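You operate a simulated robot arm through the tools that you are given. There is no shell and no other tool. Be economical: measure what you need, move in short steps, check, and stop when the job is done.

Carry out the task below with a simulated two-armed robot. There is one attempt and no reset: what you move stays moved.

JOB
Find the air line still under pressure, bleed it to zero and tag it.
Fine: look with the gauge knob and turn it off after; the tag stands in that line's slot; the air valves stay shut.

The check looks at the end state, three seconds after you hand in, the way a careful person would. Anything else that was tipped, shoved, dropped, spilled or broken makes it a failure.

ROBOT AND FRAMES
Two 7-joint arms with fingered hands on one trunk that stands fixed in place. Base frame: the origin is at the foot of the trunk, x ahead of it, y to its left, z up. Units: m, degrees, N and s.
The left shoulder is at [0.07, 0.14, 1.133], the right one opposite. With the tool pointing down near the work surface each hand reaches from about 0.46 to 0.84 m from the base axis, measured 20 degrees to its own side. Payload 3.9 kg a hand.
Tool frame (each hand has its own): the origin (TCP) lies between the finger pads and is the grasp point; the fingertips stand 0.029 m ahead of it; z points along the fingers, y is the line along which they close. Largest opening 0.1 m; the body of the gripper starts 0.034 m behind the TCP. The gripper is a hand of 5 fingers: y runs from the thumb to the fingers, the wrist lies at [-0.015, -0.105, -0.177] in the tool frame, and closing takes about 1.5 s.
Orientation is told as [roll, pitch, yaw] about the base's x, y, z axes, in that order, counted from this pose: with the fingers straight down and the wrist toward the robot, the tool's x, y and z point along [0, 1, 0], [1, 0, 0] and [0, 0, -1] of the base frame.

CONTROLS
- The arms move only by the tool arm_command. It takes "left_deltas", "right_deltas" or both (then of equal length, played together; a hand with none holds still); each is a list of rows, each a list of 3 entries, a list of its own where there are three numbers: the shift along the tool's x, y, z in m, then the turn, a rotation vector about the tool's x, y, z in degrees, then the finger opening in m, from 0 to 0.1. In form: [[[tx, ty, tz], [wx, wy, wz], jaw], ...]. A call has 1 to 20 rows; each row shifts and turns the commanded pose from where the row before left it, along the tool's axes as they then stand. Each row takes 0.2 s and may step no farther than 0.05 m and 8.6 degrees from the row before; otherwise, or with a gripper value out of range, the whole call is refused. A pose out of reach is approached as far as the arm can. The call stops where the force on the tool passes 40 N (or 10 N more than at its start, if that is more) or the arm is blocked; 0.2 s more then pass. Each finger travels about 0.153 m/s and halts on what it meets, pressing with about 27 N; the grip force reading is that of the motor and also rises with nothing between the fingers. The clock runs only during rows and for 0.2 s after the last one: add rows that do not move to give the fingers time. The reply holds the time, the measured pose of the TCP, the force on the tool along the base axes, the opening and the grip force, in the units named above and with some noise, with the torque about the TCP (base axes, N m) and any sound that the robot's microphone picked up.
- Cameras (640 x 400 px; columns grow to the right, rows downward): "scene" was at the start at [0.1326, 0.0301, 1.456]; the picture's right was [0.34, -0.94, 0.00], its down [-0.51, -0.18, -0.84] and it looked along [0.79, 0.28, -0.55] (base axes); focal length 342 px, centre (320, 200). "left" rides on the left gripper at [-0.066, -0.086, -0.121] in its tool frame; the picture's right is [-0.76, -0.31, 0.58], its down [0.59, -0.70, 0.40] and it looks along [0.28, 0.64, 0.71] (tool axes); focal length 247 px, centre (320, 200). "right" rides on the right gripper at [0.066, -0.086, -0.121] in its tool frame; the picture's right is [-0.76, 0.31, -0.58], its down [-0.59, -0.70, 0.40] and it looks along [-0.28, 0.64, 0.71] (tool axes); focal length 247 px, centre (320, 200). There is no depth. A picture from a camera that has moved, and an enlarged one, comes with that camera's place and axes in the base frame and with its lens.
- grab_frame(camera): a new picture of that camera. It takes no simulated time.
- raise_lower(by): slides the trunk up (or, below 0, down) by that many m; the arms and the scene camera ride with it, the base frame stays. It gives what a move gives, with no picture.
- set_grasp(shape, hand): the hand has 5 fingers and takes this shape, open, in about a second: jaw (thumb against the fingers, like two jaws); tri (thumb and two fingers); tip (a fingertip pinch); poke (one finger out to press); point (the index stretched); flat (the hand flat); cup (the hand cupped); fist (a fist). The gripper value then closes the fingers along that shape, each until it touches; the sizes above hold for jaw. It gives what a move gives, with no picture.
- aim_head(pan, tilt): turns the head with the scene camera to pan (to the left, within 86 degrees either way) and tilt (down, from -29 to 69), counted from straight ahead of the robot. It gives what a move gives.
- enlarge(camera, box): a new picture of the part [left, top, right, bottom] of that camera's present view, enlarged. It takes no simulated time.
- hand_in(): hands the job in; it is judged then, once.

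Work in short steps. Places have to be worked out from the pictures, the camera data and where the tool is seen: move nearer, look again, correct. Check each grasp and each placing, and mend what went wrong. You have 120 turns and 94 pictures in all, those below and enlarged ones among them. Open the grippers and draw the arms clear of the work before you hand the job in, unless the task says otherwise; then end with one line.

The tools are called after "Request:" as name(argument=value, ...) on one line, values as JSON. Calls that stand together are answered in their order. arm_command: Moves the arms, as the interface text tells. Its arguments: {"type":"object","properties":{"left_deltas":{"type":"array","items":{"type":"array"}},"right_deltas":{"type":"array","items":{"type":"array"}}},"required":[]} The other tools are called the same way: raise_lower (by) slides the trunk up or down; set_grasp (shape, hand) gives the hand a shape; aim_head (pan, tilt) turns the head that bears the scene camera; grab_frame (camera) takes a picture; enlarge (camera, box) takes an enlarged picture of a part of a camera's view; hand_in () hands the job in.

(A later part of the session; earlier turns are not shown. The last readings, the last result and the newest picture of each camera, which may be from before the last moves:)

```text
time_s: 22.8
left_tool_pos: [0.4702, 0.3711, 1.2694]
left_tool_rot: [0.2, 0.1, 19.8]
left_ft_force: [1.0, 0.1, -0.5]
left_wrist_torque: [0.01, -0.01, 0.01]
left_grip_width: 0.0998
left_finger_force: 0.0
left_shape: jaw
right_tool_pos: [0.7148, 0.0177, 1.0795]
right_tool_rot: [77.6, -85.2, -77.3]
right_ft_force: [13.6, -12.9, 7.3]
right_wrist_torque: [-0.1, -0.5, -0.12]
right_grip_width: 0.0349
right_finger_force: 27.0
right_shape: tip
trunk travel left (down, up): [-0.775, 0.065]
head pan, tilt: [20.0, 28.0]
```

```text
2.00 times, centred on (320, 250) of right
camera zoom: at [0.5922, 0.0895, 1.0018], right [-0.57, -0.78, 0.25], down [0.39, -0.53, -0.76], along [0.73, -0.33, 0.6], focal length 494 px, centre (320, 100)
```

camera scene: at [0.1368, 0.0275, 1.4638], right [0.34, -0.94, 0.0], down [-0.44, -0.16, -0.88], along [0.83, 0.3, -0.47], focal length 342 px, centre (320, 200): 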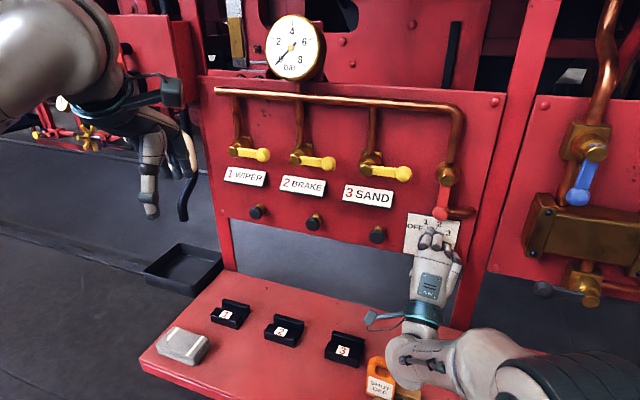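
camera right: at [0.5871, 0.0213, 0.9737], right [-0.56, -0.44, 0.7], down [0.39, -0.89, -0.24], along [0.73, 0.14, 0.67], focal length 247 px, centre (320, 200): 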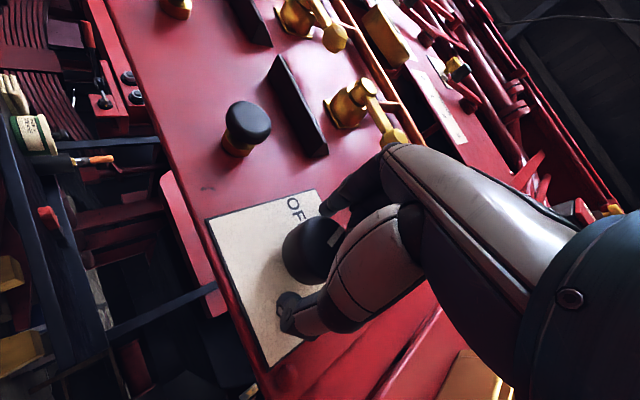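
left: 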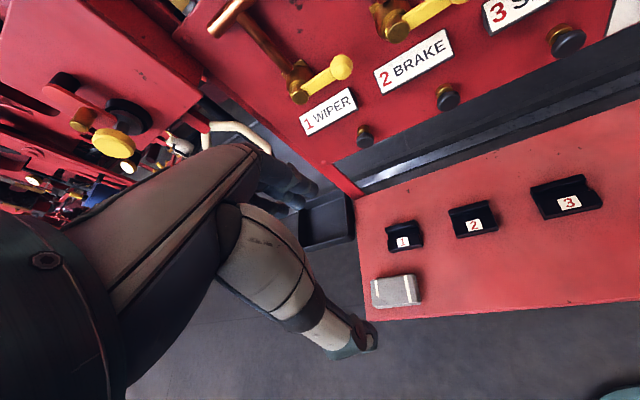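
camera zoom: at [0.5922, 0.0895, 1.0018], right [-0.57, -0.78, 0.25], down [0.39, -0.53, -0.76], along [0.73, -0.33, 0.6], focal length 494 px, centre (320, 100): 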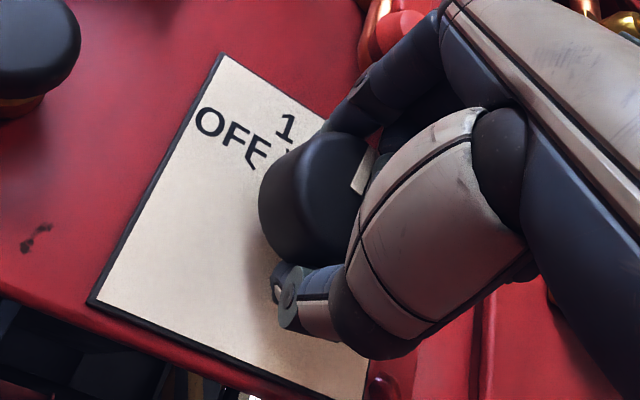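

Check gauge, then open and back off a little to see the knob's pointer.

Request:
enlarge(camera="scene", box=[250, 0, 350, 90])

Request:
arm_command(right_deltas=[[[0, 0, 0], [0, 0, 0], 0.065], [[0, 0, 0], [0, 0, 0], 0.065], [[0, 0, -0.03], [0, 0, 0], 0.065], [[0, 0, -0.03], [0, 0, -8], 0.065], [[0, 0, 0], [0, 0, -8], 0.065], [[0, 0, 0], [0, 0, -8], 0.065], [[0, 0, 0], [0, 0, -8], 0.065], [[0, 0, 0], [0, 0, -8], 0.065], [[0, 0, 0], [0, 0, 0], 0.065]])

Request:
enlarge(camera="scene", box=[380, 180, 480, 280])

Request:
enlarge(camera="right", box=[180, 150, 400, 350])

```text
4.44 times, centred on (300, 45) of scene
camera zoom: at [0.1368, 0.0275, 1.4638], right [0.34, -0.94, 0.0], down [-0.44, -0.16, -0.88], along [0.83, 0.3, -0.47], focal length 1522 px, centre (409, 889)
```

zoom: 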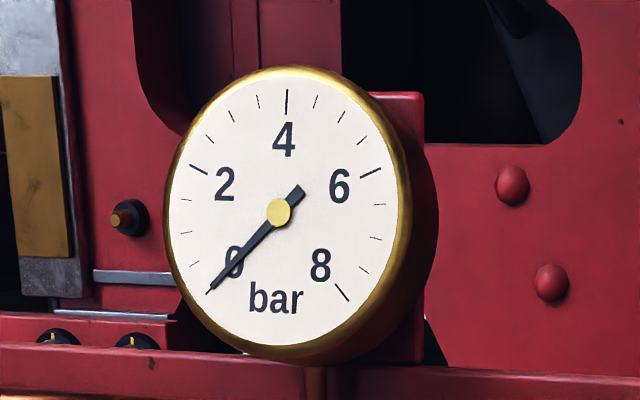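

```text
time_s: 24.8
left_tool_pos: [0.4676, 0.3756, 1.2713]
left_tool_rot: [0.0, -0.1, 19.8]
left_ft_force: [-1.0, -0.7, 0.2]
left_wrist_torque: [0.01, -0.01, 0.0]
left_grip_width: 0.1
left_finger_force: 0.1
left_shape: jaw
right_tool_pos: [0.6575, 0.0067, 1.0729]
right_tool_rot: [-86.6, -55.0, 85.9]
right_ft_force: [0.1, 0.4, 0.0]
right_wrist_torque: [-0.02, -0.03, 0.0]
right_grip_width: 0.0653
right_finger_force: 0.1
right_shape: tip
trunk travel left (down, up): [-0.775, 0.065]
head pan, tilt: [20.0, 28.0]
```

```text
4.00 times, centred on (430, 230) of scene
camera zoom: at [0.1344, 0.0314, 1.4639], right [0.34, -0.94, 0.0], down [-0.44, -0.16, -0.88], along [0.83, 0.3, -0.47], focal length 1370 px, centre (-120, 80)
```

zoom: 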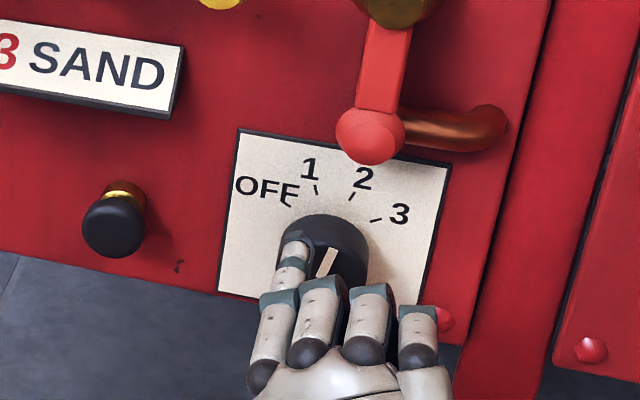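

```text
2.00 times, centred on (290, 250) of right
camera zoom: at [0.5336, 0.0128, 0.9706], right [-0.56, -0.43, 0.71], down [0.37, -0.89, -0.25], along [0.74, 0.12, 0.66], focal length 494 px, centre (380, 100)
```

zoom: 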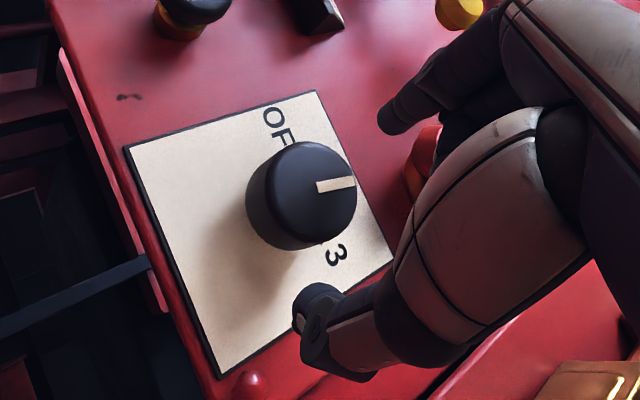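

Pointer is now on 2, gauge 0. Go back in, grip, and turn +40° to 3.

Request:
arm_command(right_deltas=[[[0.005, 0.011, 0.01], [0, 0, 0], 0.065], [[0, 0, 0.02], [0, 0, 0], 0.065], [[0, 0, 0.02], [0, 0, 0], 0.065], [[0, 0, 0.007], [0, 0, 0], 0.065], [[0, 0, 0], [0, 0, 0], 0.065]])

Request:
enlarge(camera="right", box=[220, 150, 420, 350])

```text
time_s: 25.5
left_tool_pos: [0.4664, 0.3736, 1.2705]
left_tool_rot: [0.1, -0.1, 19.8]
left_ft_force: [0.4, 0.3, 0.3]
left_wrist_torque: [-0.01, -0.02, 0.01]
left_grip_width: 0.0998
left_finger_force: 0.0
left_shape: jaw
right_tool_pos: [0.6832, 0.0221, 1.0932]
right_tool_rot: [-87.7, -56.1, 87.9]
right_ft_force: [-4.4, -0.7, 0.4]
right_wrist_torque: [-0.05, 0.14, -0.11]
right_grip_width: 0.065
right_finger_force: 0.0
right_shape: tip
trunk travel left (down, up): [-0.775, 0.065]
head pan, tilt: [20.0, 28.0]
stopped in row 3 (right hand): the force on the tool passed its limit at 48 N (the readings are from after the stop); the commanded pose is now the measured one
```

```text
2.00 times, centred on (320, 250) of right
camera zoom: at [0.5598, 0.0302, 0.989], right [-0.57, -0.45, 0.69], down [0.39, -0.88, -0.26], along [0.73, 0.12, 0.68], focal length 494 px, centre (320, 100)
```

zoom: 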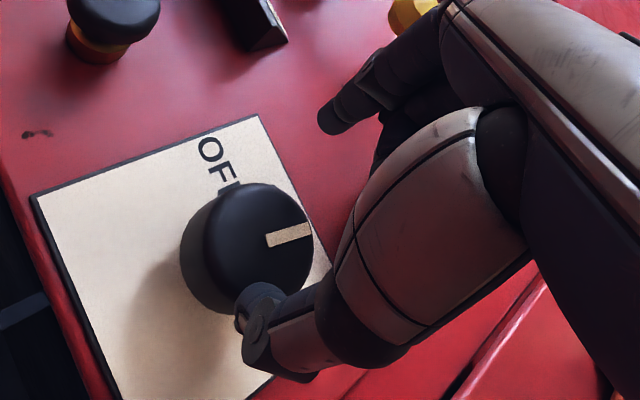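

The hand came in ~1.4 cm too high and the thumb touched the knob face. Back off and correct.

Request:
arm_command(right_deltas=[[[0, 0, -0.02], [0, 0, 0], 0.065], [[0.005, -0.013, 0], [0, 0, 0], 0.065], [[0, 0, 0], [0, 0, 0], 0.065]])

Request:
enlarge(camera="right", box=[220, 150, 420, 350])

Request:
enlarge(camera="scene", box=[380, 130, 500, 280])

```text
time_s: 26.3
left_tool_pos: [0.4687, 0.3744, 1.2691]
left_tool_rot: [0.0, 0.1, 19.8]
left_ft_force: [0.7, 0.7, 0.7]
left_wrist_torque: [0.03, -0.02, 0.0]
left_grip_width: 0.1
left_finger_force: 0.0
left_shape: jaw
right_tool_pos: [0.6683, 0.0097, 1.0865]
right_tool_rot: [-87.9, -57.4, 86.6]
right_ft_force: [0.0, 0.3, 0.6]
right_wrist_torque: [-0.02, -0.03, -0.03]
right_grip_width: 0.0649
right_finger_force: 0.0
right_shape: tip
trunk travel left (down, up): [-0.775, 0.065]
head pan, tilt: [20.0, 28.0]
```

```text
2.00 times, centred on (320, 250) of right
camera zoom: at [0.5451, 0.0216, 0.9817], right [-0.58, -0.46, 0.68], down [0.37, -0.88, -0.28], along [0.73, 0.09, 0.68], focal length 494 px, centre (320, 100)
```

zoom: 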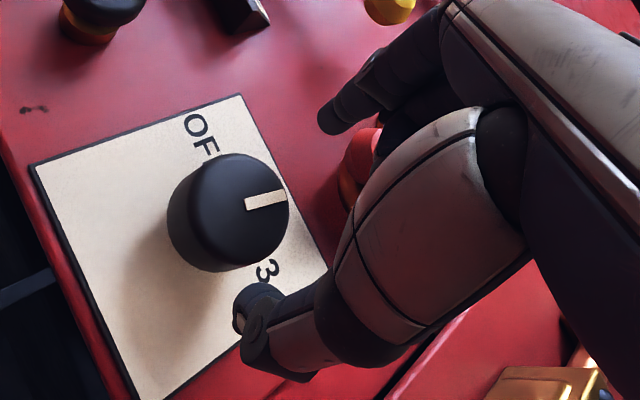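

```text
2.67 times, centred on (440, 205) of scene
camera zoom: at [0.1346, 0.0311, 1.4639], right [0.34, -0.94, 0.0], down [-0.44, -0.16, -0.88], along [0.83, 0.3, -0.47], focal length 913 px, centre (0, 187)
```

zoom: 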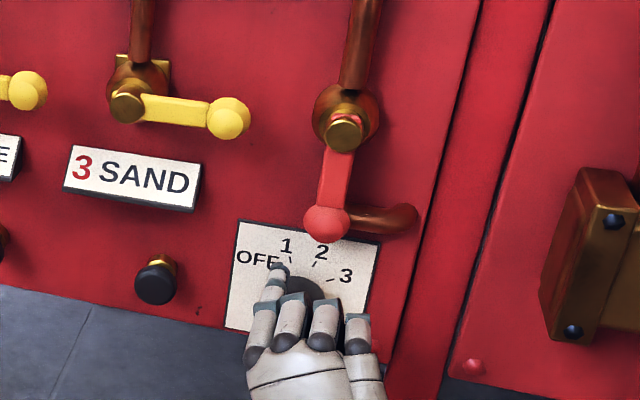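

Request:
arm_command(right_deltas=[[[0.01, -0.002, 0], [0, 0, 0], 0.065], [[0, 0, 0], [0, 0, 0], 0.065], [[0, 0, 0], [0, 0, 0], 0.065]])

Request:
enlarge(camera="right", box=[220, 150, 420, 350])

```text
time_s: 27.1
left_tool_pos: [0.4676, 0.3746, 1.2697]
left_tool_rot: [0.0, 0.1, 19.6]
left_ft_force: [-0.4, 0.1, -0.8]
left_wrist_torque: [0.0, -0.01, 0.01]
left_grip_width: 0.0997
left_finger_force: 0.1
left_shape: jaw
right_tool_pos: [0.6672, 0.0177, 1.0774]
right_tool_rot: [-87.6, -56.9, 86.6]
right_ft_force: [0.2, 0.5, -0.6]
right_wrist_torque: [0.04, -0.02, 0.02]
right_grip_width: 0.0649
right_finger_force: 0.0
right_shape: tip
trunk travel left (down, up): [-0.775, 0.065]
head pan, tilt: [20.0, 28.0]
```

```text
2.00 times, centred on (320, 250) of right
camera zoom: at [0.5444, 0.029, 0.9719], right [-0.57, -0.45, 0.68], down [0.37, -0.89, -0.28], along [0.73, 0.09, 0.68], focal length 494 px, centre (320, 100)
```

zoom: 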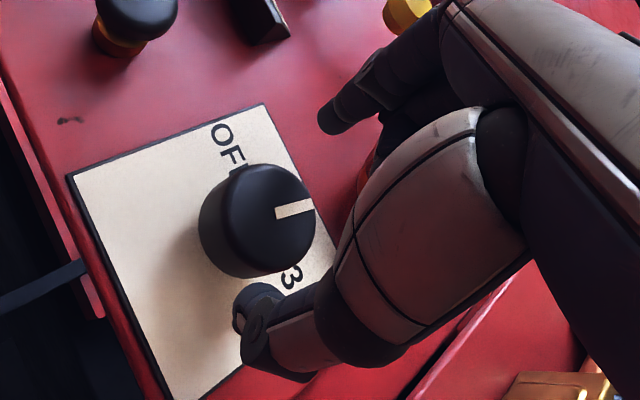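

Request:
arm_command(right_deltas=[[[0.001, 0, 0.018], [0, 0, 0], 0.065], [[0, 0, 0.018], [0, 0, 0], 0.065], [[0, 0, 0.01], [0, 0, 0], 0.065], [[0, 0, 0], [0, 0, 0], 0.065]])

Request:
enlarge(camera="right", box=[220, 150, 420, 350])

```text
time_s: 28.1
left_tool_pos: [0.4671, 0.3747, 1.2701]
left_tool_rot: [0.0, 0.0, 19.7]
left_ft_force: [-0.3, 0.1, 0.1]
left_wrist_torque: [0.01, 0.0, 0.0]
left_grip_width: 0.1
left_finger_force: 0.0
left_shape: jaw
right_tool_pos: [0.7099, 0.0276, 1.072]
right_tool_rot: [-87.7, -56.0, 87.6]
right_ft_force: [-0.7, 0.2, -0.8]
right_wrist_torque: [-0.03, 0.02, 0.01]
right_grip_width: 0.0646
right_finger_force: 0.0
right_shape: tip
trunk travel left (down, up): [-0.775, 0.065]
head pan, tilt: [20.0, 28.0]
```

```text
2.00 times, centred on (320, 250) of right
camera zoom: at [0.5863, 0.0346, 0.9664], right [-0.56, -0.45, 0.69], down [0.39, -0.88, -0.26], along [0.73, 0.12, 0.67], focal length 494 px, centre (320, 100)
```

zoom: 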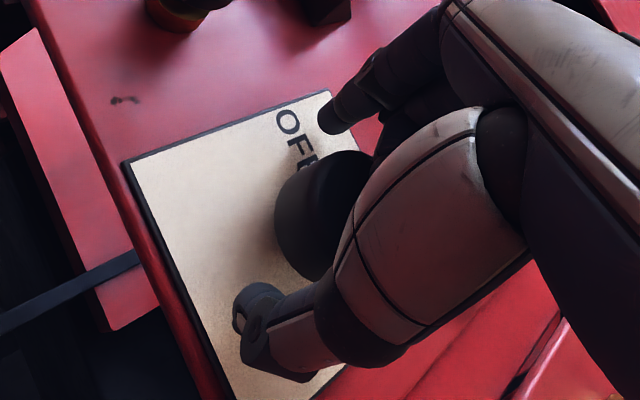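

Slid ~1 cm along tool x; correct, then grip.

Request:
arm_command(right_deltas=[[[-0.011, 0, 0], [0, 0, 0], 0.065], [[0, 0, 0.004], [0, 0, 0], 0.065], [[0, 0, 0], [0, 0, 0], 0.04], [[0, 0, 0], [0, 0, 0], 0.03], [[0, 0, 0], [0, 0, 0], 0.02], [[0, 0, 0], [0, 0, 0], 0.02]])

Request:
enlarge(camera="right", box=[220, 150, 420, 350])

```text
time_s: 29.5
left_tool_pos: [0.4683, 0.3749, 1.2706]
left_tool_rot: [0.0, 0.1, 19.8]
left_ft_force: [0.4, -0.1, -0.1]
left_wrist_torque: [-0.01, 0.04, 0.01]
left_grip_width: 0.0997
left_finger_force: 0.1
left_shape: jaw
right_tool_pos: [0.7149, 0.0177, 1.0803]
right_tool_rot: [-88.1, -56.2, 87.9]
right_ft_force: [6.5, 0.5, 6.4]
right_wrist_torque: [0.04, -0.2, 0.03]
right_grip_width: 0.0361
right_finger_force: 27.2
right_shape: tip
trunk travel left (down, up): [-0.775, 0.065]
head pan, tilt: [20.0, 28.0]
```

```text
2.00 times, centred on (320, 250) of right
camera zoom: at [0.5918, 0.025, 0.9741], right [-0.57, -0.45, 0.69], down [0.39, -0.88, -0.27], along [0.73, 0.11, 0.68], focal length 494 px, centre (320, 100)
```

zoom: 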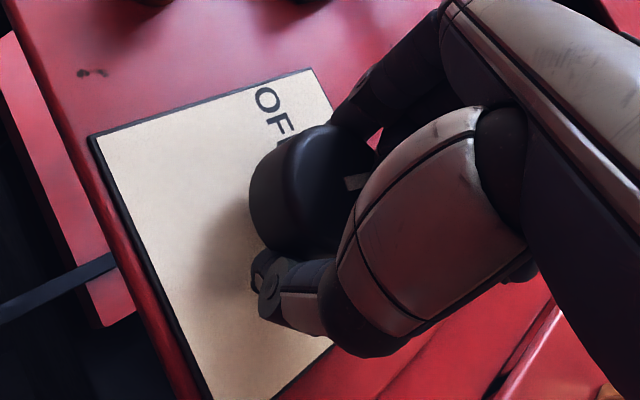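

Good grip, same pose as before. Turn +40°.

Request:
arm_command(right_deltas=[[[0, 0, 0], [0, 0, 8], 0.02], [[0, 0, 0], [0, 0, 8], 0.02], [[0, 0, 0], [0, 0, 8], 0.02], [[0, 0, 0], [0, 0, 8], 0.02], [[0, 0, 0], [0, 0, 8], 0.02], [[0, 0, 0], [0, 0, 0], 0.02]])

Request:
grab_frame(camera="scene")

```text
time_s: 30.9
left_tool_pos: [0.4682, 0.3725, 1.2708]
left_tool_rot: [0.1, 0.1, 19.8]
left_ft_force: [0.0, -0.4, 1.1]
left_wrist_torque: [-0.02, 0.01, -0.01]
left_grip_width: 0.0996
left_finger_force: 0.0
left_shape: jaw
right_tool_pos: [0.7154, 0.0181, 1.0785]
right_tool_rot: [79.2, -83.5, -79.7]
right_ft_force: [12.2, -9.6, 9.6]
right_wrist_torque: [-0.09, -0.4, -0.08]
right_grip_width: 0.0339
right_finger_force: 27.1
right_shape: tip
trunk travel left (down, up): [-0.775, 0.065]
head pan, tilt: [20.0, 28.0]
```

```text
47 pictures are left
camera scene: at [0.1357, 0.0285, 1.4639], right [0.34, -0.94, 0.0], down [-0.44, -0.16, -0.88], along [0.83, 0.3, -0.47], focal length 342 px, centre (320, 200)
```

scene: 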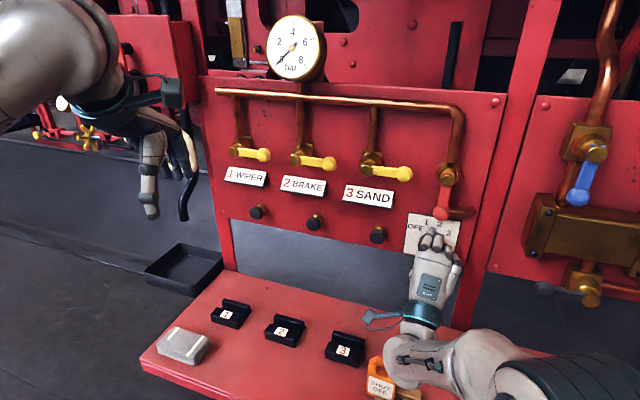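

Gauge still reads 0. I open and back off to check where the pointer really is.

Request:
arm_command(right_deltas=[[[0, 0, 0], [0, 0, 0], 0.065], [[0, 0, 0], [0, 0, 0], 0.065], [[0, 0, -0.03], [0, 0, 0], 0.065], [[0, 0, -0.03], [0, 0, -8], 0.065], [[0, 0, 0], [0, 0, -8], 0.065], [[0, 0, 0], [0, 0, -8], 0.065], [[0, 0, 0], [0, 0, -8], 0.065], [[0, 0, 0], [0, 0, 0], 0.065]])

Request:
enlarge(camera="right", box=[180, 150, 400, 350])

Request:
enlarge(camera="scene", box=[250, 0, 350, 90])

```text
time_s: 32.7
left_tool_pos: [0.4686, 0.3747, 1.269]
left_tool_rot: [0.0, 0.0, 19.7]
left_ft_force: [-0.2, 0.4, 0.3]
left_wrist_torque: [-0.02, 0.0, 0.01]
left_grip_width: 0.1
left_finger_force: 0.0
left_shape: jaw
right_tool_pos: [0.6583, 0.0082, 1.074]
right_tool_rot: [-85.4, -64.5, 84.3]
right_ft_force: [-0.3, -0.2, -0.4]
right_wrist_torque: [0.01, -0.01, -0.02]
right_grip_width: 0.0647
right_finger_force: 0.0
right_shape: tip
trunk travel left (down, up): [-0.775, 0.065]
head pan, tilt: [20.0, 28.0]
```

```text
2.00 times, centred on (290, 250) of right
camera zoom: at [0.5334, 0.0339, 0.9725], right [-0.57, -0.54, 0.62], down [0.36, -0.84, -0.4], along [0.74, 0.0, 0.68], focal length 494 px, centre (380, 100)
```

zoom: 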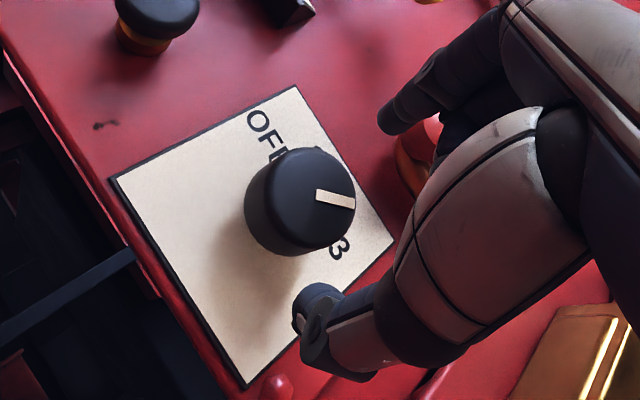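

```text
4.44 times, centred on (300, 45) of scene
camera zoom: at [0.1348, 0.0313, 1.4639], right [0.34, -0.94, 0.0], down [-0.44, -0.16, -0.88], along [0.83, 0.3, -0.47], focal length 1522 px, centre (409, 889)
```

zoom: 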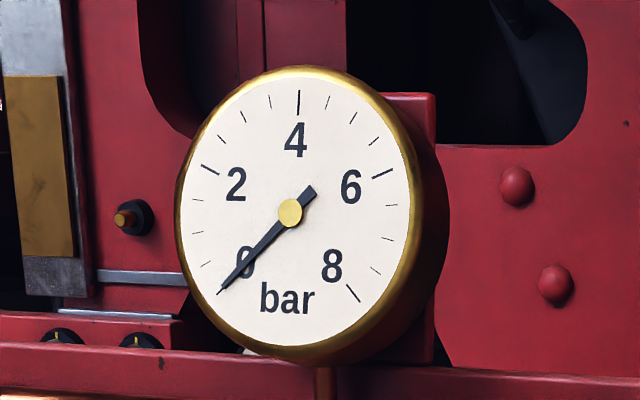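

The pointer measures about +48°: the knob slipped a bit in each turn (so "2" was actually ~+7°). Go back in to nudge it the remaining bit to 3.

Request:
arm_command(right_deltas=[[[0.004, 0.004, 0.015], [0, 0, 0], 0.065], [[0, 0, 0], [0, 0, 0], 0.065], [[0, 0, 0], [0, 0, 0], 0.065]])

```text
time_s: 33.5
left_tool_pos: [0.4667, 0.3753, 1.2697]
left_tool_rot: [-0.1, 0.1, 19.7]
left_ft_force: [0.2, -0.1, 0.2]
left_wrist_torque: [0.0, -0.02, 0.01]
left_grip_width: 0.0996
left_finger_force: 0.0
left_shape: jaw
right_tool_pos: [0.6729, 0.0178, 1.0833]
right_tool_rot: [-87.2, -64.9, 86.3]
right_ft_force: [0.2, -0.1, -0.2]
right_wrist_torque: [-0.03, 0.0, 0.01]
right_grip_width: 0.0649
right_finger_force: 0.0
right_shape: tip
trunk travel left (down, up): [-0.775, 0.065]
head pan, tilt: [20.0, 28.0]
```

Request:
arm_command(right_deltas=[[[0.001, -0.004, 0.02], [0, 0, 0], 0.065], [[0, 0, 0], [0, 0, 0], 0.065], [[0, 0, 0], [0, 0, 0], 0.065]])

```text
time_s: 34.3
left_tool_pos: [0.4689, 0.374, 1.2705]
left_tool_rot: [0.0, 0.0, 19.7]
left_ft_force: [0.3, -0.6, 0.3]
left_wrist_torque: [0.01, 0.01, -0.01]
left_grip_width: 0.1
left_finger_force: 0.0
left_shape: jaw
right_tool_pos: [0.6897, 0.0204, 1.0762]
right_tool_rot: [-86.9, -64.2, 86.5]
right_ft_force: [-0.6, 0.2, 0.7]
right_wrist_torque: [0.02, 0.0, -0.01]
right_grip_width: 0.0646
right_finger_force: 0.0
right_shape: tip
trunk travel left (down, up): [-0.775, 0.065]
head pan, tilt: [20.0, 28.0]
```

Slightly low/left; correct, advance to the knob, grip.

Request:
arm_command(right_deltas=[[[-0.003, 0.002, 0.012], [0, 0, 0], 0.065], [[0, 0, 0.013], [0, 0, 0], 0.065], [[0, 0, 0], [0, 0, 0], 0.04], [[0, 0, 0], [0, 0, 0], 0.03], [[0, 0, 0], [0, 0, 0], 0.02], [[0, 0, 0], [0, 0, 0], 0.01], [[0, 0, 0], [0, 0, 0], 0.01]])

Request:
arm_command(right_deltas=[[[0, 0, 0], [0, 0, 7], 0.01], [[0, 0, 0], [0, 0, 7], 0.01], [[0, 0, 0], [0, 0, 7], 0.01], [[0, 0, 0], [0, 0, 0], 0.01]])

Request:
grab_frame(camera="scene")

```text
time_s: 35.9
left_tool_pos: [0.4693, 0.3746, 1.2688]
left_tool_rot: [0.1, 0.1, 19.7]
left_ft_force: [0.4, -0.5, -0.1]
left_wrist_torque: [-0.02, -0.01, 0.03]
left_grip_width: 0.0999
left_finger_force: 0.1
left_shape: jaw
right_tool_pos: [0.7146, 0.0234, 1.0785]
right_tool_rot: [-87.2, -64.1, 86.9]
right_ft_force: [4.9, -1.1, -0.5]
right_wrist_torque: [-0.04, -0.11, 0.05]
right_grip_width: 0.0358
right_finger_force: 26.8
right_shape: tip
trunk travel left (down, up): [-0.775, 0.065]
head pan, tilt: [20.0, 28.0]
```

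```text
time_s: 36.9
left_tool_pos: [0.4683, 0.375, 1.2689]
left_tool_rot: [0.0, 0.0, 19.6]
left_ft_force: [0.1, 0.3, 0.0]
left_wrist_torque: [0.0, -0.02, 0.02]
left_grip_width: 0.0999
left_finger_force: 0.0
left_shape: jaw
right_tool_pos: [0.7152, 0.024, 1.0791]
right_tool_rot: [-76.2, -85.1, 75.9]
right_ft_force: [8.7, 1.2, 3.9]
right_wrist_torque: [-0.17, -0.28, 0.0]
right_grip_width: 0.0355
right_finger_force: 26.9
right_shape: tip
trunk travel left (down, up): [-0.775, 0.065]
head pan, tilt: [20.0, 28.0]
```

```text
44 pictures are left
camera scene: at [0.1359, 0.0313, 1.4639], right [0.34, -0.94, 0.0], down [-0.44, -0.16, -0.88], along [0.83, 0.3, -0.47], focal length 342 px, centre (320, 200)
```

scene: 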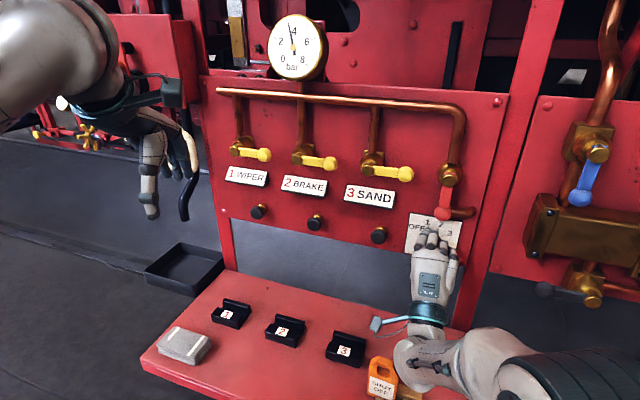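

Gauge now ≈ 4 bar: line 3 (SAND) is pressurised. I'll let go of the knob, retract the right hand to the right, and use the left hand for bleed button 3.

Request:
arm_command(right_deltas=[[[0, 0, 0], [0, 0, 0], 0.065], [[0, 0, 0], [0, 0, 0], 0.065], [[0, 0, -0.03], [0, 0, 0], 0.065], [[0, 0, -0.04], [0, 0, 0], 0.065], [[0, 0, -0.03], [0, 0, -7], 0.065], [[-0.01, 0, 0], [0, 0, -7], 0.065], [[-0.04, 0, 0], [0, 0, 0], 0.065], [[-0.04, -0.01, 0], [0, 0, 0], 0.065], [[-0.04, -0.01, 0], [0, 0, 0], 0.065], [[-0.04, -0.01, 0], [0, 0, 0], 0.065], [[-0.04, -0.01, 0], [0, 0, 0], 0.065]])

Request:
grab_frame(camera="scene")

```text
time_s: 39.3
left_tool_pos: [0.4683, 0.3736, 1.2704]
left_tool_rot: [0.0, 0.1, 19.7]
left_ft_force: [-0.5, 0.3, 0.4]
left_wrist_torque: [-0.02, 0.0, 0.01]
left_grip_width: 0.0998
left_finger_force: 0.1
left_shape: jaw
right_tool_pos: [0.613, -0.1985, 1.1088]
right_tool_rot: [-85.6, -72.5, 84.5]
right_ft_force: [-0.5, -0.3, 0.3]
right_wrist_torque: [0.0, -0.03, -0.02]
right_grip_width: 0.0647
right_finger_force: 0.0
right_shape: tip
trunk travel left (down, up): [-0.775, 0.065]
head pan, tilt: [20.0, 28.0]
```

```text
43 pictures are left
camera scene: at [0.1346, 0.0306, 1.4639], right [0.34, -0.94, 0.0], down [-0.44, -0.16, -0.88], along [0.83, 0.3, -0.47], focal length 342 px, centre (320, 200)
```

scene: 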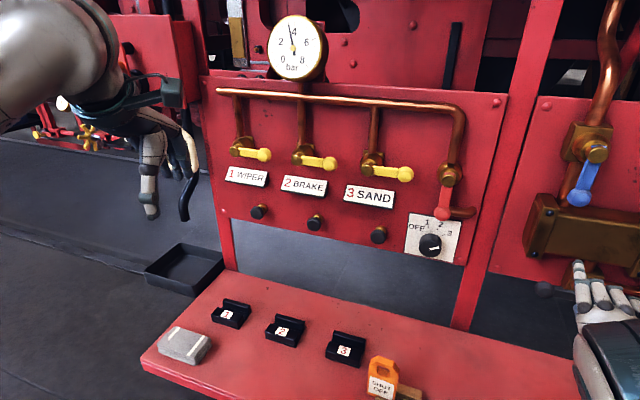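

Request:
enlarge(camera="scene", box=[340, 160, 480, 280])

Request:
enlarge(camera="scene", box=[300, 310, 440, 400])

```text
3.33 times, centred on (410, 220) of scene
camera zoom: at [0.1346, 0.0306, 1.4639], right [0.34, -0.94, 0.0], down [-0.44, -0.16, -0.88], along [0.83, 0.3, -0.47], focal length 1142 px, centre (20, 133)
```

zoom: 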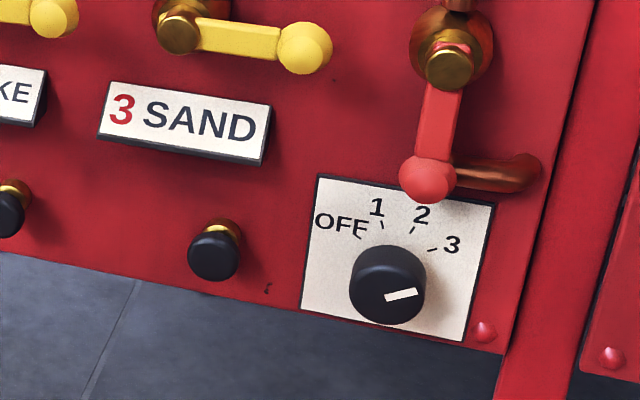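

```text
4.44 times, centred on (370, 355) of scene
camera zoom: at [0.1346, 0.0306, 1.4639], right [0.34, -0.94, 0.0], down [-0.44, -0.16, -0.88], along [0.83, 0.3, -0.47], focal length 1522 px, centre (98, -489)
```

zoom: 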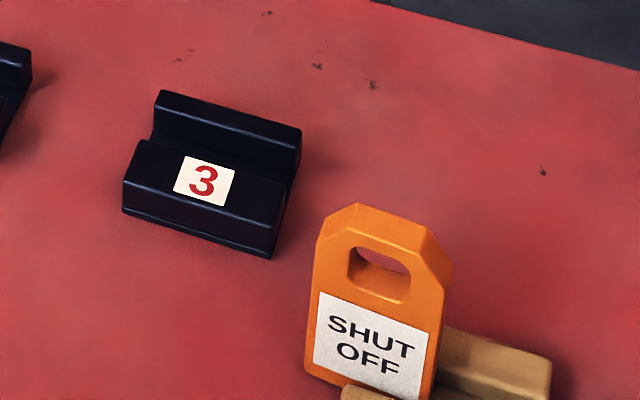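

Pointer is clearly on 3 and the tag still stands. Now I bring the left hand up: unyaw, pitch fingers forward, in free space left of the work.

Request:
arm_command(left_deltas=[[[0, 0.03, 0.01], [0, 0, 6.57], 0.1], [[0, 0.03, 0.01], [0, 0, 6.57], 0.1], [[0, 0.02, 0.01], [0, 0, 6.57], 0.1], [[0, 0, 0], [-8.2, 0, 0], 0.1], [[0, 0, 0], [-8.2, 0, 0], 0.1], [[0, 0, 0], [-8.2, 0, 0], 0.1], [[0, 0, 0], [-8.2, 0, 0], 0.1], [[0, 0, 0], [-8.2, 0, 0], 0.1], [[0, 0, 0], [-8.2, 0, 0], 0.1], [[0, 0, 0], [-8.2, 0, 0], 0.1], [[0, 0, 0], [-8.2, 0, 0], 0.1], [[0, 0, 0], [-8.2, 0, 0], 0.1], [[0, 0, 0], [-8.2, 0, 0], 0.1], [[0, 0, 0], [-8.0, 0, 0], 0.1]])

Request:
set_grasp(hand="left", shape="poke")

Request:
arm_command(left_deltas=[[[-0.035, -0.03, 0], [0, 0, 7], 0.0], [[-0.035, -0.03, 0], [0, 0, 7], 0.0], [[-0.035, -0.02, 0], [0, 0, 7], 0.0], [[-0.02, 0, 0], [0, 0, 7], 0.0], [[0, 0, 0], [0, 0, 0], 0.0]])

Request:
grab_frame(camera="scene")

Request:
grab_frame(camera="left")

```text
time_s: 42.3
left_tool_pos: [0.5068, 0.4116, 1.2332]
left_tool_rot: [57.5, -89.9, -57.7]
left_ft_force: [0.0, -0.5, 0.1]
left_wrist_torque: [0.05, -0.01, 0.0]
left_grip_width: 0.0997
left_finger_force: 0.1
left_shape: jaw
left hand out of reach, approached as far as the arm can: row 13, 14
right_tool_pos: [0.6122, -0.1991, 1.1077]
right_tool_rot: [-85.4, -72.0, 84.0]
right_ft_force: [0.3, 0.0, 0.8]
right_wrist_torque: [0.0, -0.03, -0.01]
right_grip_width: 0.0645
right_finger_force: 0.0
right_shape: tip
trunk travel left (down, up): [-0.775, 0.065]
head pan, tilt: [20.0, 28.0]
```

```text
time_s: 43.2
left_tool_pos: [0.5079, 0.4122, 1.2325]
left_tool_rot: [21.5, -89.7, -21.5]
left_ft_force: [-0.3, -0.1, -0.2]
left_wrist_torque: [0.0, 0.01, -0.05]
left_grip_width: 0.0
left_finger_force: 0.0
left_shape: poke
right_tool_pos: [0.6128, -0.2001, 1.1088]
right_tool_rot: [-85.4, -72.2, 84.2]
right_ft_force: [-0.1, 0.6, -0.7]
right_wrist_torque: [-0.02, 0.01, -0.04]
right_grip_width: 0.0647
right_finger_force: 0.1
right_shape: tip
trunk travel left (down, up): [-0.775, 0.065]
head pan, tilt: [20.0, 28.0]
```

```text
time_s: 44.4
left_tool_pos: [0.5077, 0.2969, 1.1339]
left_tool_rot: [89.8, -62.0, -89.8]
left_ft_force: [0.0, 0.2, 1.2]
left_wrist_torque: [0.03, 0.02, -0.01]
left_grip_width: 0.0002
left_finger_force: 0.2
left_shape: poke
right_tool_pos: [0.613, -0.1988, 1.1085]
right_tool_rot: [-85.6, -72.0, 84.1]
right_ft_force: [0.4, 0.2, -0.5]
right_wrist_torque: [-0.02, 0.02, -0.05]
right_grip_width: 0.0646
right_finger_force: 0.0
right_shape: tip
trunk travel left (down, up): [-0.775, 0.065]
head pan, tilt: [20.0, 28.0]
```

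```text
40 pictures are left
camera scene: at [0.1345, 0.0313, 1.4639], right [0.34, -0.94, 0.0], down [-0.44, -0.16, -0.88], along [0.83, 0.3, -0.47], focal length 342 px, centre (320, 200)
```

scene: 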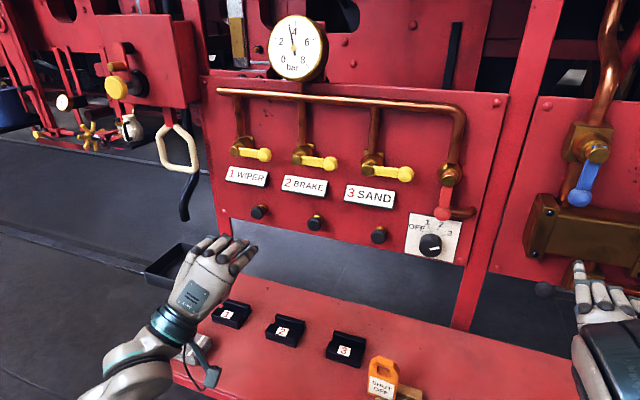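

```text
39 pictures are left
camera left: at [0.3852, 0.2801, 1.0265], right [0.58, -0.52, -0.63], down [0.4, 0.85, -0.34], along [0.71, -0.05, 0.7], focal length 247 px, centre (320, 200)
```

left: 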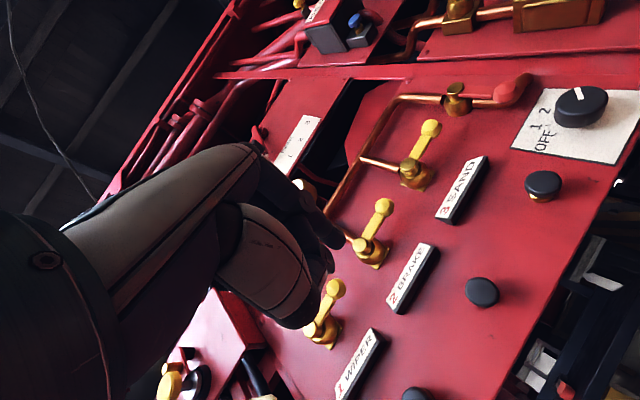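

Left hand's index points at the panel; button 3 ≈ (0.717, 0.120, 1.069). I move the left fingertip in front of it, ~3 cm short.

Request:
arm_command(left_deltas=[[[-0.037, 0.005, 0.01], [0, 0, 0], 0.0], [[-0.037, 0.005, 0.02], [0, 0, 0], 0.0], [[-0.037, 0.005, 0.02], [0, 0, 0], 0.0], [[-0.037, 0.005, 0.03], [0, 0, 0], 0.0], [[-0.037, 0.005, 0.03], [0, 0, 0], 0.0], [[0, 0, 0.03], [0, 0, 0], 0.0], [[0, 0, 0], [0, 0, 0], 0.0]])

Request:
grab_frame(camera="scene")

Request:
grab_frame(camera="left")

```text
time_s: 46.0
left_tool_pos: [0.5364, 0.1673, 1.0385]
left_tool_rot: [89.9, -62.0, -90.0]
left_ft_force: [0.0, 0.1, -0.2]
left_wrist_torque: [-0.01, 0.0, -0.02]
left_grip_width: 0.0
left_finger_force: 0.1
left_shape: poke
left hand out of reach, approached as far as the arm can: row 3, 4, 5, 6
right_tool_pos: [0.6131, -0.1997, 1.1088]
right_tool_rot: [-85.5, -72.2, 84.2]
right_ft_force: [-0.3, -0.5, 1.3]
right_wrist_torque: [0.0, -0.01, -0.02]
right_grip_width: 0.0646
right_finger_force: 0.1
right_shape: tip
trunk travel left (down, up): [-0.775, 0.065]
head pan, tilt: [20.0, 28.0]
```

```text
38 pictures are left
camera scene: at [0.1344, 0.0311, 1.4639], right [0.34, -0.94, 0.0], down [-0.44, -0.16, -0.88], along [0.83, 0.3, -0.47], focal length 342 px, centre (320, 200)
```

scene: 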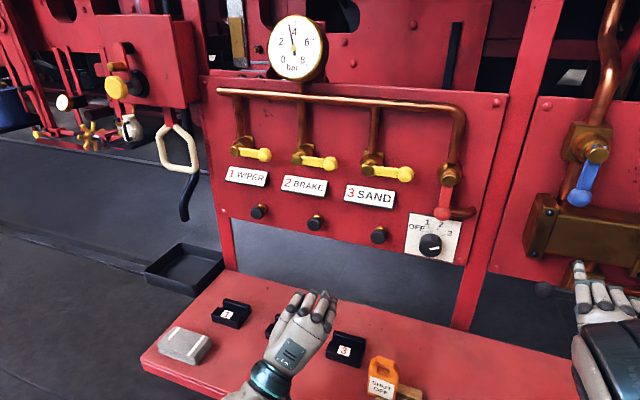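

```text
37 pictures are left
camera left: at [0.414, 0.1508, 0.9318], right [0.58, -0.52, -0.63], down [0.4, 0.85, -0.34], along [0.71, -0.05, 0.7], focal length 247 px, centre (320, 200)
```

left: 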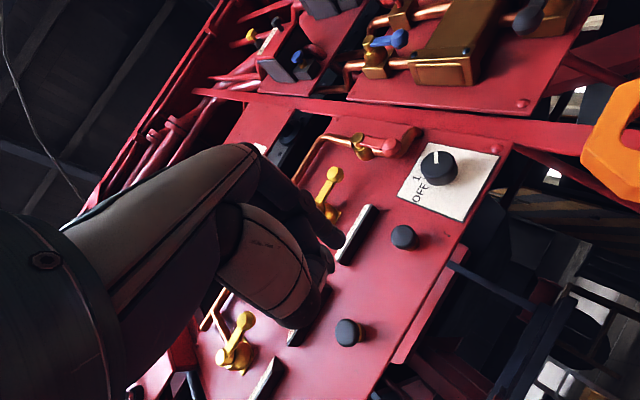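

Reach limit hit while close in; go forward and up first.

Request:
arm_command(left_deltas=[[[0, 0.015, 0.03], [0, 0, 0], 0.0], [[0, 0.015, 0.03], [0, 0, 0], 0.0], [[-0.01, 0.01, 0.03], [0, 0, 0], 0.0], [[-0.01, 0.008, 0.02], [0, 0, 0], 0.0], [[0, 0, 0], [0, 0, 0], 0.0]])

```text
time_s: 47.2
left_tool_pos: [0.5378, 0.1768, 1.0468]
left_tool_rot: [89.8, -62.0, -89.9]
left_ft_force: [-0.9, 0.4, 0.7]
left_wrist_torque: [-0.01, -0.01, -0.03]
left_grip_width: 0.0
left_finger_force: 0.0
left_shape: poke
left hand out of reach, approached as far as the arm can: row 1, 2, 3, 4
right_tool_pos: [0.6133, -0.2001, 1.1099]
right_tool_rot: [-85.6, -72.2, 84.2]
right_ft_force: [0.4, 0.9, -0.8]
right_wrist_torque: [-0.04, 0.03, 0.01]
right_grip_width: 0.065
right_finger_force: 0.1
right_shape: tip
trunk travel left (down, up): [-0.775, 0.065]
head pan, tilt: [20.0, 28.0]
```

The arm is folded against a limit; retreat left/up, then forward, mirroring the posture the right arm reached.

Request:
arm_command(left_deltas=[[[0.03, 0.02, 0], [0, 0, 0], 0.0], [[0.03, 0.02, 0], [0, 0, 0], 0.0], [[0, 0, 0.03], [0, 0, -5], 0.0], [[0, 0, 0.03], [0, 0, -5], 0.0], [[0, 0, 0.03], [0, 0, 0], 0.0], [[0, 0, 0], [0, 0, 0], 0.0]])

```text
time_s: 48.6
left_tool_pos: [0.5436, 0.2312, 1.0867]
left_tool_rot: [89.7, -72.0, -89.8]
left_ft_force: [-0.3, -0.2, -0.1]
left_wrist_torque: [-0.02, -0.01, -0.01]
left_grip_width: 0.0001
left_finger_force: 0.1
left_shape: poke
left hand out of reach, approached as far as the arm can: row 2, 3, 4, 5
right_tool_pos: [0.6129, -0.1994, 1.1085]
right_tool_rot: [-85.5, -72.2, 84.2]
right_ft_force: [0.2, 0.1, -0.5]
right_wrist_torque: [-0.04, -0.04, -0.04]
right_grip_width: 0.0646
right_finger_force: 0.1
right_shape: tip
trunk travel left (down, up): [-0.775, 0.065]
head pan, tilt: [20.0, 28.0]
```

Still limited. I tilt the left fingers downward ~25° (wrist higher), which should free the wrist, and try forward again.

Request:
arm_command(left_deltas=[[[0, 0, 0], [7.9, -2.6, 0], 0.0], [[0, 0, 0], [7.9, -2.6, 0], 0.0], [[0, 0, 0], [7.9, -2.6, 0], 0.0], [[0, 0.01, 0.03], [0, 0, 0], 0.0], [[0, 0.01, 0.03], [0, 0, 0], 0.0], [[0, 0, 0], [0, 0, 0], 0.0]])

Request:
grab_frame(camera="scene")

```text
time_s: 50.0
left_tool_pos: [0.606, 0.2262, 1.0782]
left_tool_rot: [33.3, -59.7, -37.5]
left_ft_force: [0.1, -0.3, 0.5]
left_wrist_torque: [-0.01, 0.01, 0.02]
left_grip_width: 0.0
left_finger_force: 0.0
left_shape: poke
right_tool_pos: [0.6127, -0.1988, 1.1091]
right_tool_rot: [-85.7, -72.1, 84.4]
right_ft_force: [0.4, -0.7, 1.1]
right_wrist_torque: [-0.01, 0.02, -0.04]
right_grip_width: 0.0649
right_finger_force: 0.1
right_shape: tip
trunk travel left (down, up): [-0.775, 0.065]
head pan, tilt: [20.0, 28.0]
```

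```text
36 pictures are left
camera scene: at [0.1331, 0.0319, 1.4641], right [0.34, -0.94, 0.0], down [-0.44, -0.16, -0.88], along [0.83, 0.3, -0.47], focal length 342 px, centre (320, 200)
```

scene: 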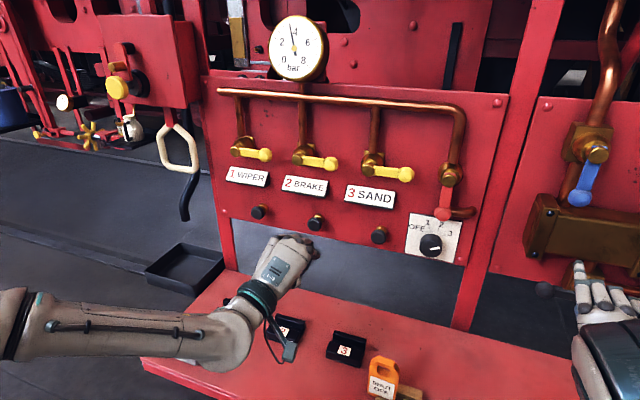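

That freed it. Fingers now point 25° down along +x. Move the fingertip to ≈ (0.685, 0.12, 1.069).

Request:
arm_command(left_deltas=[[[-0.031, 0.0188, 0.0157], [0, 0, 0], 0.0], [[-0.031, 0.0188, 0.0157], [0, 0, 0], 0.0], [[-0.031, 0.0188, 0.0157], [0, 0, 0], 0.0], [[0, 0, 0], [0, 0, 0], 0.0]])

Request:
grab_frame(camera="scene")

Request:
grab_frame(camera="left")

```text
time_s: 51.0
left_tool_pos: [0.6588, 0.1185, 1.0811]
left_tool_rot: [33.4, -59.6, -37.3]
left_ft_force: [-0.8, 0.0, -0.4]
left_wrist_torque: [0.01, 0.02, -0.05]
left_grip_width: 0.0
left_finger_force: 0.0
left_shape: poke
right_tool_pos: [0.6127, -0.1977, 1.1099]
right_tool_rot: [-85.6, -72.1, 84.3]
right_ft_force: [-0.2, -0.2, 0.5]
right_wrist_torque: [-0.04, 0.03, -0.02]
right_grip_width: 0.0648
right_finger_force: 0.0
right_shape: tip
trunk travel left (down, up): [-0.775, 0.065]
head pan, tilt: [20.0, 28.0]
```

```text
35 pictures are left
camera scene: at [0.134, 0.0325, 1.4639], right [0.34, -0.94, 0.0], down [-0.44, -0.16, -0.88], along [0.83, 0.3, -0.47], focal length 342 px, centre (320, 200)
```

scene: 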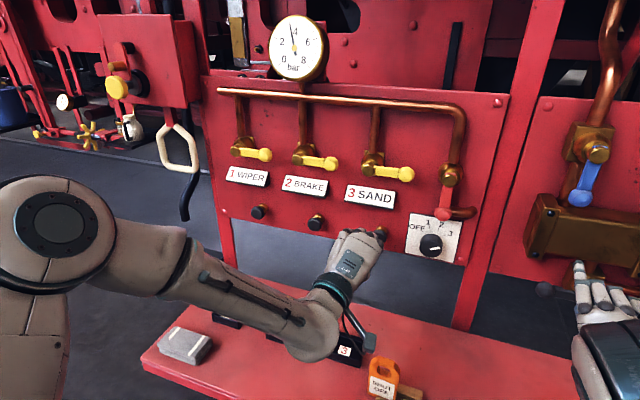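

```text
34 pictures are left
camera left: at [0.5048, 0.0847, 1.0405], right [0.3, -0.63, -0.72], down [0.16, 0.78, -0.61], along [0.94, 0.07, 0.33], focal length 247 px, centre (320, 200)
```

left: 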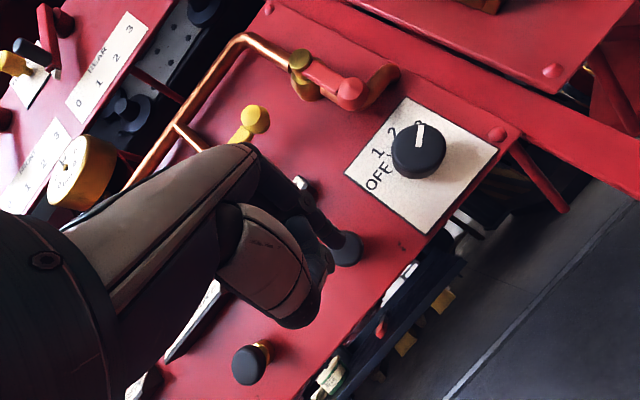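

Fingertip is right in front of button 3 (fix ≈ (0.717, 0.117, 1.069)). Push along +x in small steps.

Request:
arm_command(left_deltas=[[[0.0013, 0.004, 0.0091], [0, 0, 0], 0.0], [[0.0013, 0.004, 0.0091], [0, 0, 0], 0.0], [[0.0013, 0.004, 0.0091], [0, 0, 0], 0.0], [[0.0013, 0.004, 0.0091], [0, 0, 0], 0.0], [[0, 0, 0], [0, 0, 0], 0.0]])

Request:
grab_frame(camera="scene")

```text
time_s: 52.2
left_tool_pos: [0.6959, 0.119, 1.0808]
left_tool_rot: [33.5, -59.6, -37.8]
left_ft_force: [-8.9, 0.7, 0.6]
left_wrist_torque: [0.01, 0.11, 0.09]
left_grip_width: 0.0002
left_finger_force: 0.0
left_shape: poke
right_tool_pos: [0.6124, -0.1996, 1.1099]
right_tool_rot: [-85.9, -72.2, 84.6]
right_ft_force: [-0.8, 0.6, -0.7]
right_wrist_torque: [0.05, -0.01, -0.01]
right_grip_width: 0.0646
right_finger_force: 0.0
right_shape: tip
trunk travel left (down, up): [-0.775, 0.065]
head pan, tilt: [20.0, 28.0]
heard: click
```

```text
33 pictures are left
camera scene: at [0.1319, 0.0311, 1.4642], right [0.34, -0.94, 0.0], down [-0.44, -0.16, -0.88], along [0.83, 0.3, -0.47], focal length 342 px, centre (320, 200)
```

scene: 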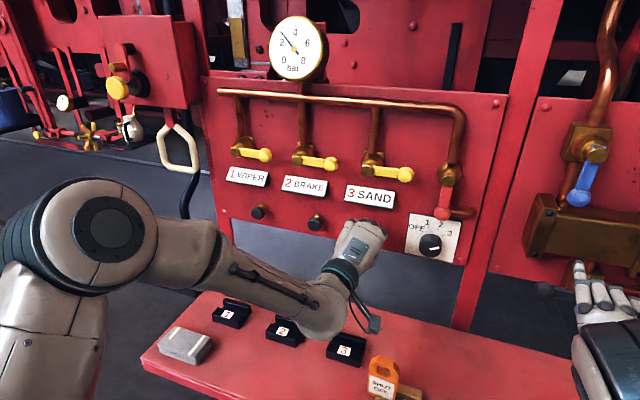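

A click and the gauge is dropping. Hold the button for 4 s.

Request:
arm_command(left_deltas=[[[0, 0, 0], [0, 0, 0], 0.0], [[0, 0, 0], [0, 0, 0], 0.0], [[0, 0, 0], [0, 0, 0], 0.0], [[0, 0, 0], [0, 0, 0], 0.0], [[0, 0, 0], [0, 0, 0], 0.0], [[0, 0, 0], [0, 0, 0], 0.0], [[0, 0, 0], [0, 0, 0], 0.0], [[0, 0, 0], [0, 0, 0], 0.0], [[0, 0, 0], [0, 0, 0], 0.0], [[0, 0, 0], [0, 0, 0], 0.0], [[0, 0, 0], [0, 0, 0], 0.0], [[0, 0, 0], [0, 0, 0], 0.0], [[0, 0, 0], [0, 0, 0], 0.0], [[0, 0, 0], [0, 0, 0], 0.0], [[0, 0, 0], [0, 0, 0], 0.0], [[0, 0, 0], [0, 0, 0], 0.0], [[0, 0, 0], [0, 0, 0], 0.0], [[0, 0, 0], [0, 0, 0], 0.0], [[0, 0, 0], [0, 0, 0], 0.0], [[0, 0, 0], [0, 0, 0], 0.0]])

Request:
enlarge(camera="scene", box=[250, 0, 350, 90])

```text
time_s: 56.4
left_tool_pos: [0.6963, 0.1196, 1.0805]
left_tool_rot: [33.5, -59.6, -37.8]
left_ft_force: [-10.7, -1.7, -2.5]
left_wrist_torque: [-0.05, 0.17, 0.12]
left_grip_width: 0.0
left_finger_force: 0.1
left_shape: poke
right_tool_pos: [0.6107, -0.1987, 1.1104]
right_tool_rot: [-85.9, -72.2, 84.6]
right_ft_force: [-0.3, 0.2, -0.6]
right_wrist_torque: [-0.01, -0.01, -0.04]
right_grip_width: 0.0644
right_finger_force: 0.1
right_shape: tip
trunk travel left (down, up): [-0.775, 0.065]
head pan, tilt: [20.0, 28.0]
```

```text
4.44 times, centred on (300, 45) of scene
camera zoom: at [0.1321, 0.0309, 1.4642], right [0.34, -0.94, 0.0], down [-0.44, -0.16, -0.88], along [0.83, 0.3, -0.47], focal length 1522 px, centre (409, 889)
```

zoom: 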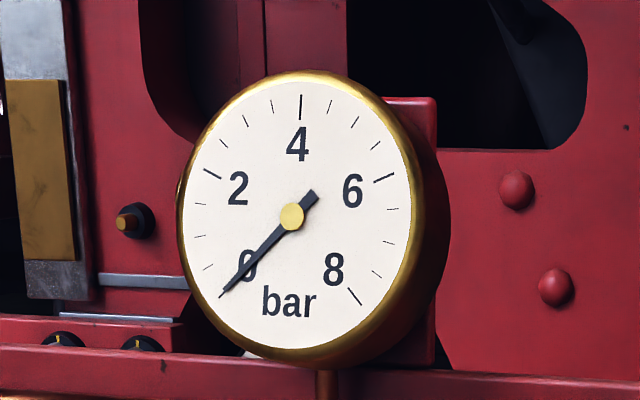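

Zero. Release and retreat the left hand along the way it came.

Request:
arm_command(left_deltas=[[[-0.0026, -0.008, -0.018], [0, 0, 0], 0.0], [[-0.0026, -0.008, -0.018], [0, 0, 0], 0.0], [[0.031, -0.0188, -0.0157], [0, 0, 0], 0.0], [[0.031, -0.0188, -0.0157], [0, 0, 0], 0.0], [[0.031, -0.0188, -0.0157], [0, 0, 0], 0.0], [[0.03, 0.01, -0.01], [0, 0, 0], 0.0], [[0.03, 0.01, -0.01], [0, 0, 0], 0.0], [[0, 0, 0], [0, 0, 0], 0.0]])

Request:
grab_frame(camera="scene")

```text
time_s: 58.2
left_tool_pos: [0.6053, 0.2771, 1.1188]
left_tool_rot: [33.4, -59.6, -37.6]
left_ft_force: [0.2, -0.3, 0.2]
left_wrist_torque: [0.01, 0.01, -0.01]
left_grip_width: 0.0003
left_finger_force: 0.1
left_shape: poke
right_tool_pos: [0.6133, -0.2001, 1.1092]
right_tool_rot: [-85.5, -72.2, 84.2]
right_ft_force: [-0.1, -0.5, -0.1]
right_wrist_torque: [-0.01, 0.04, 0.02]
right_grip_width: 0.065
right_finger_force: 0.0
right_shape: tip
trunk travel left (down, up): [-0.775, 0.065]
head pan, tilt: [20.0, 28.0]
```

```text
31 pictures are left
camera scene: at [0.135, 0.0311, 1.4639], right [0.34, -0.94, 0.0], down [-0.44, -0.16, -0.88], along [0.83, 0.3, -0.47], focal length 342 px, centre (320, 200)
```

scene: 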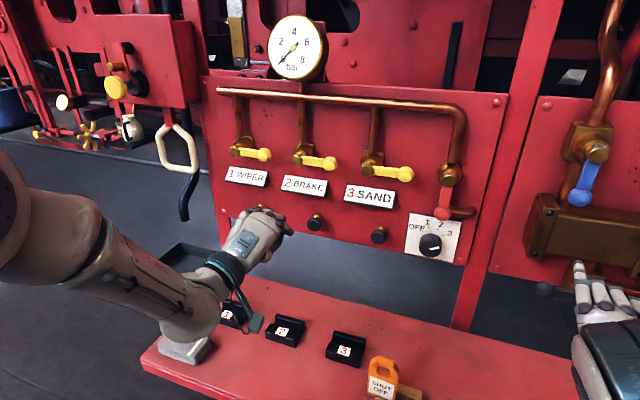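

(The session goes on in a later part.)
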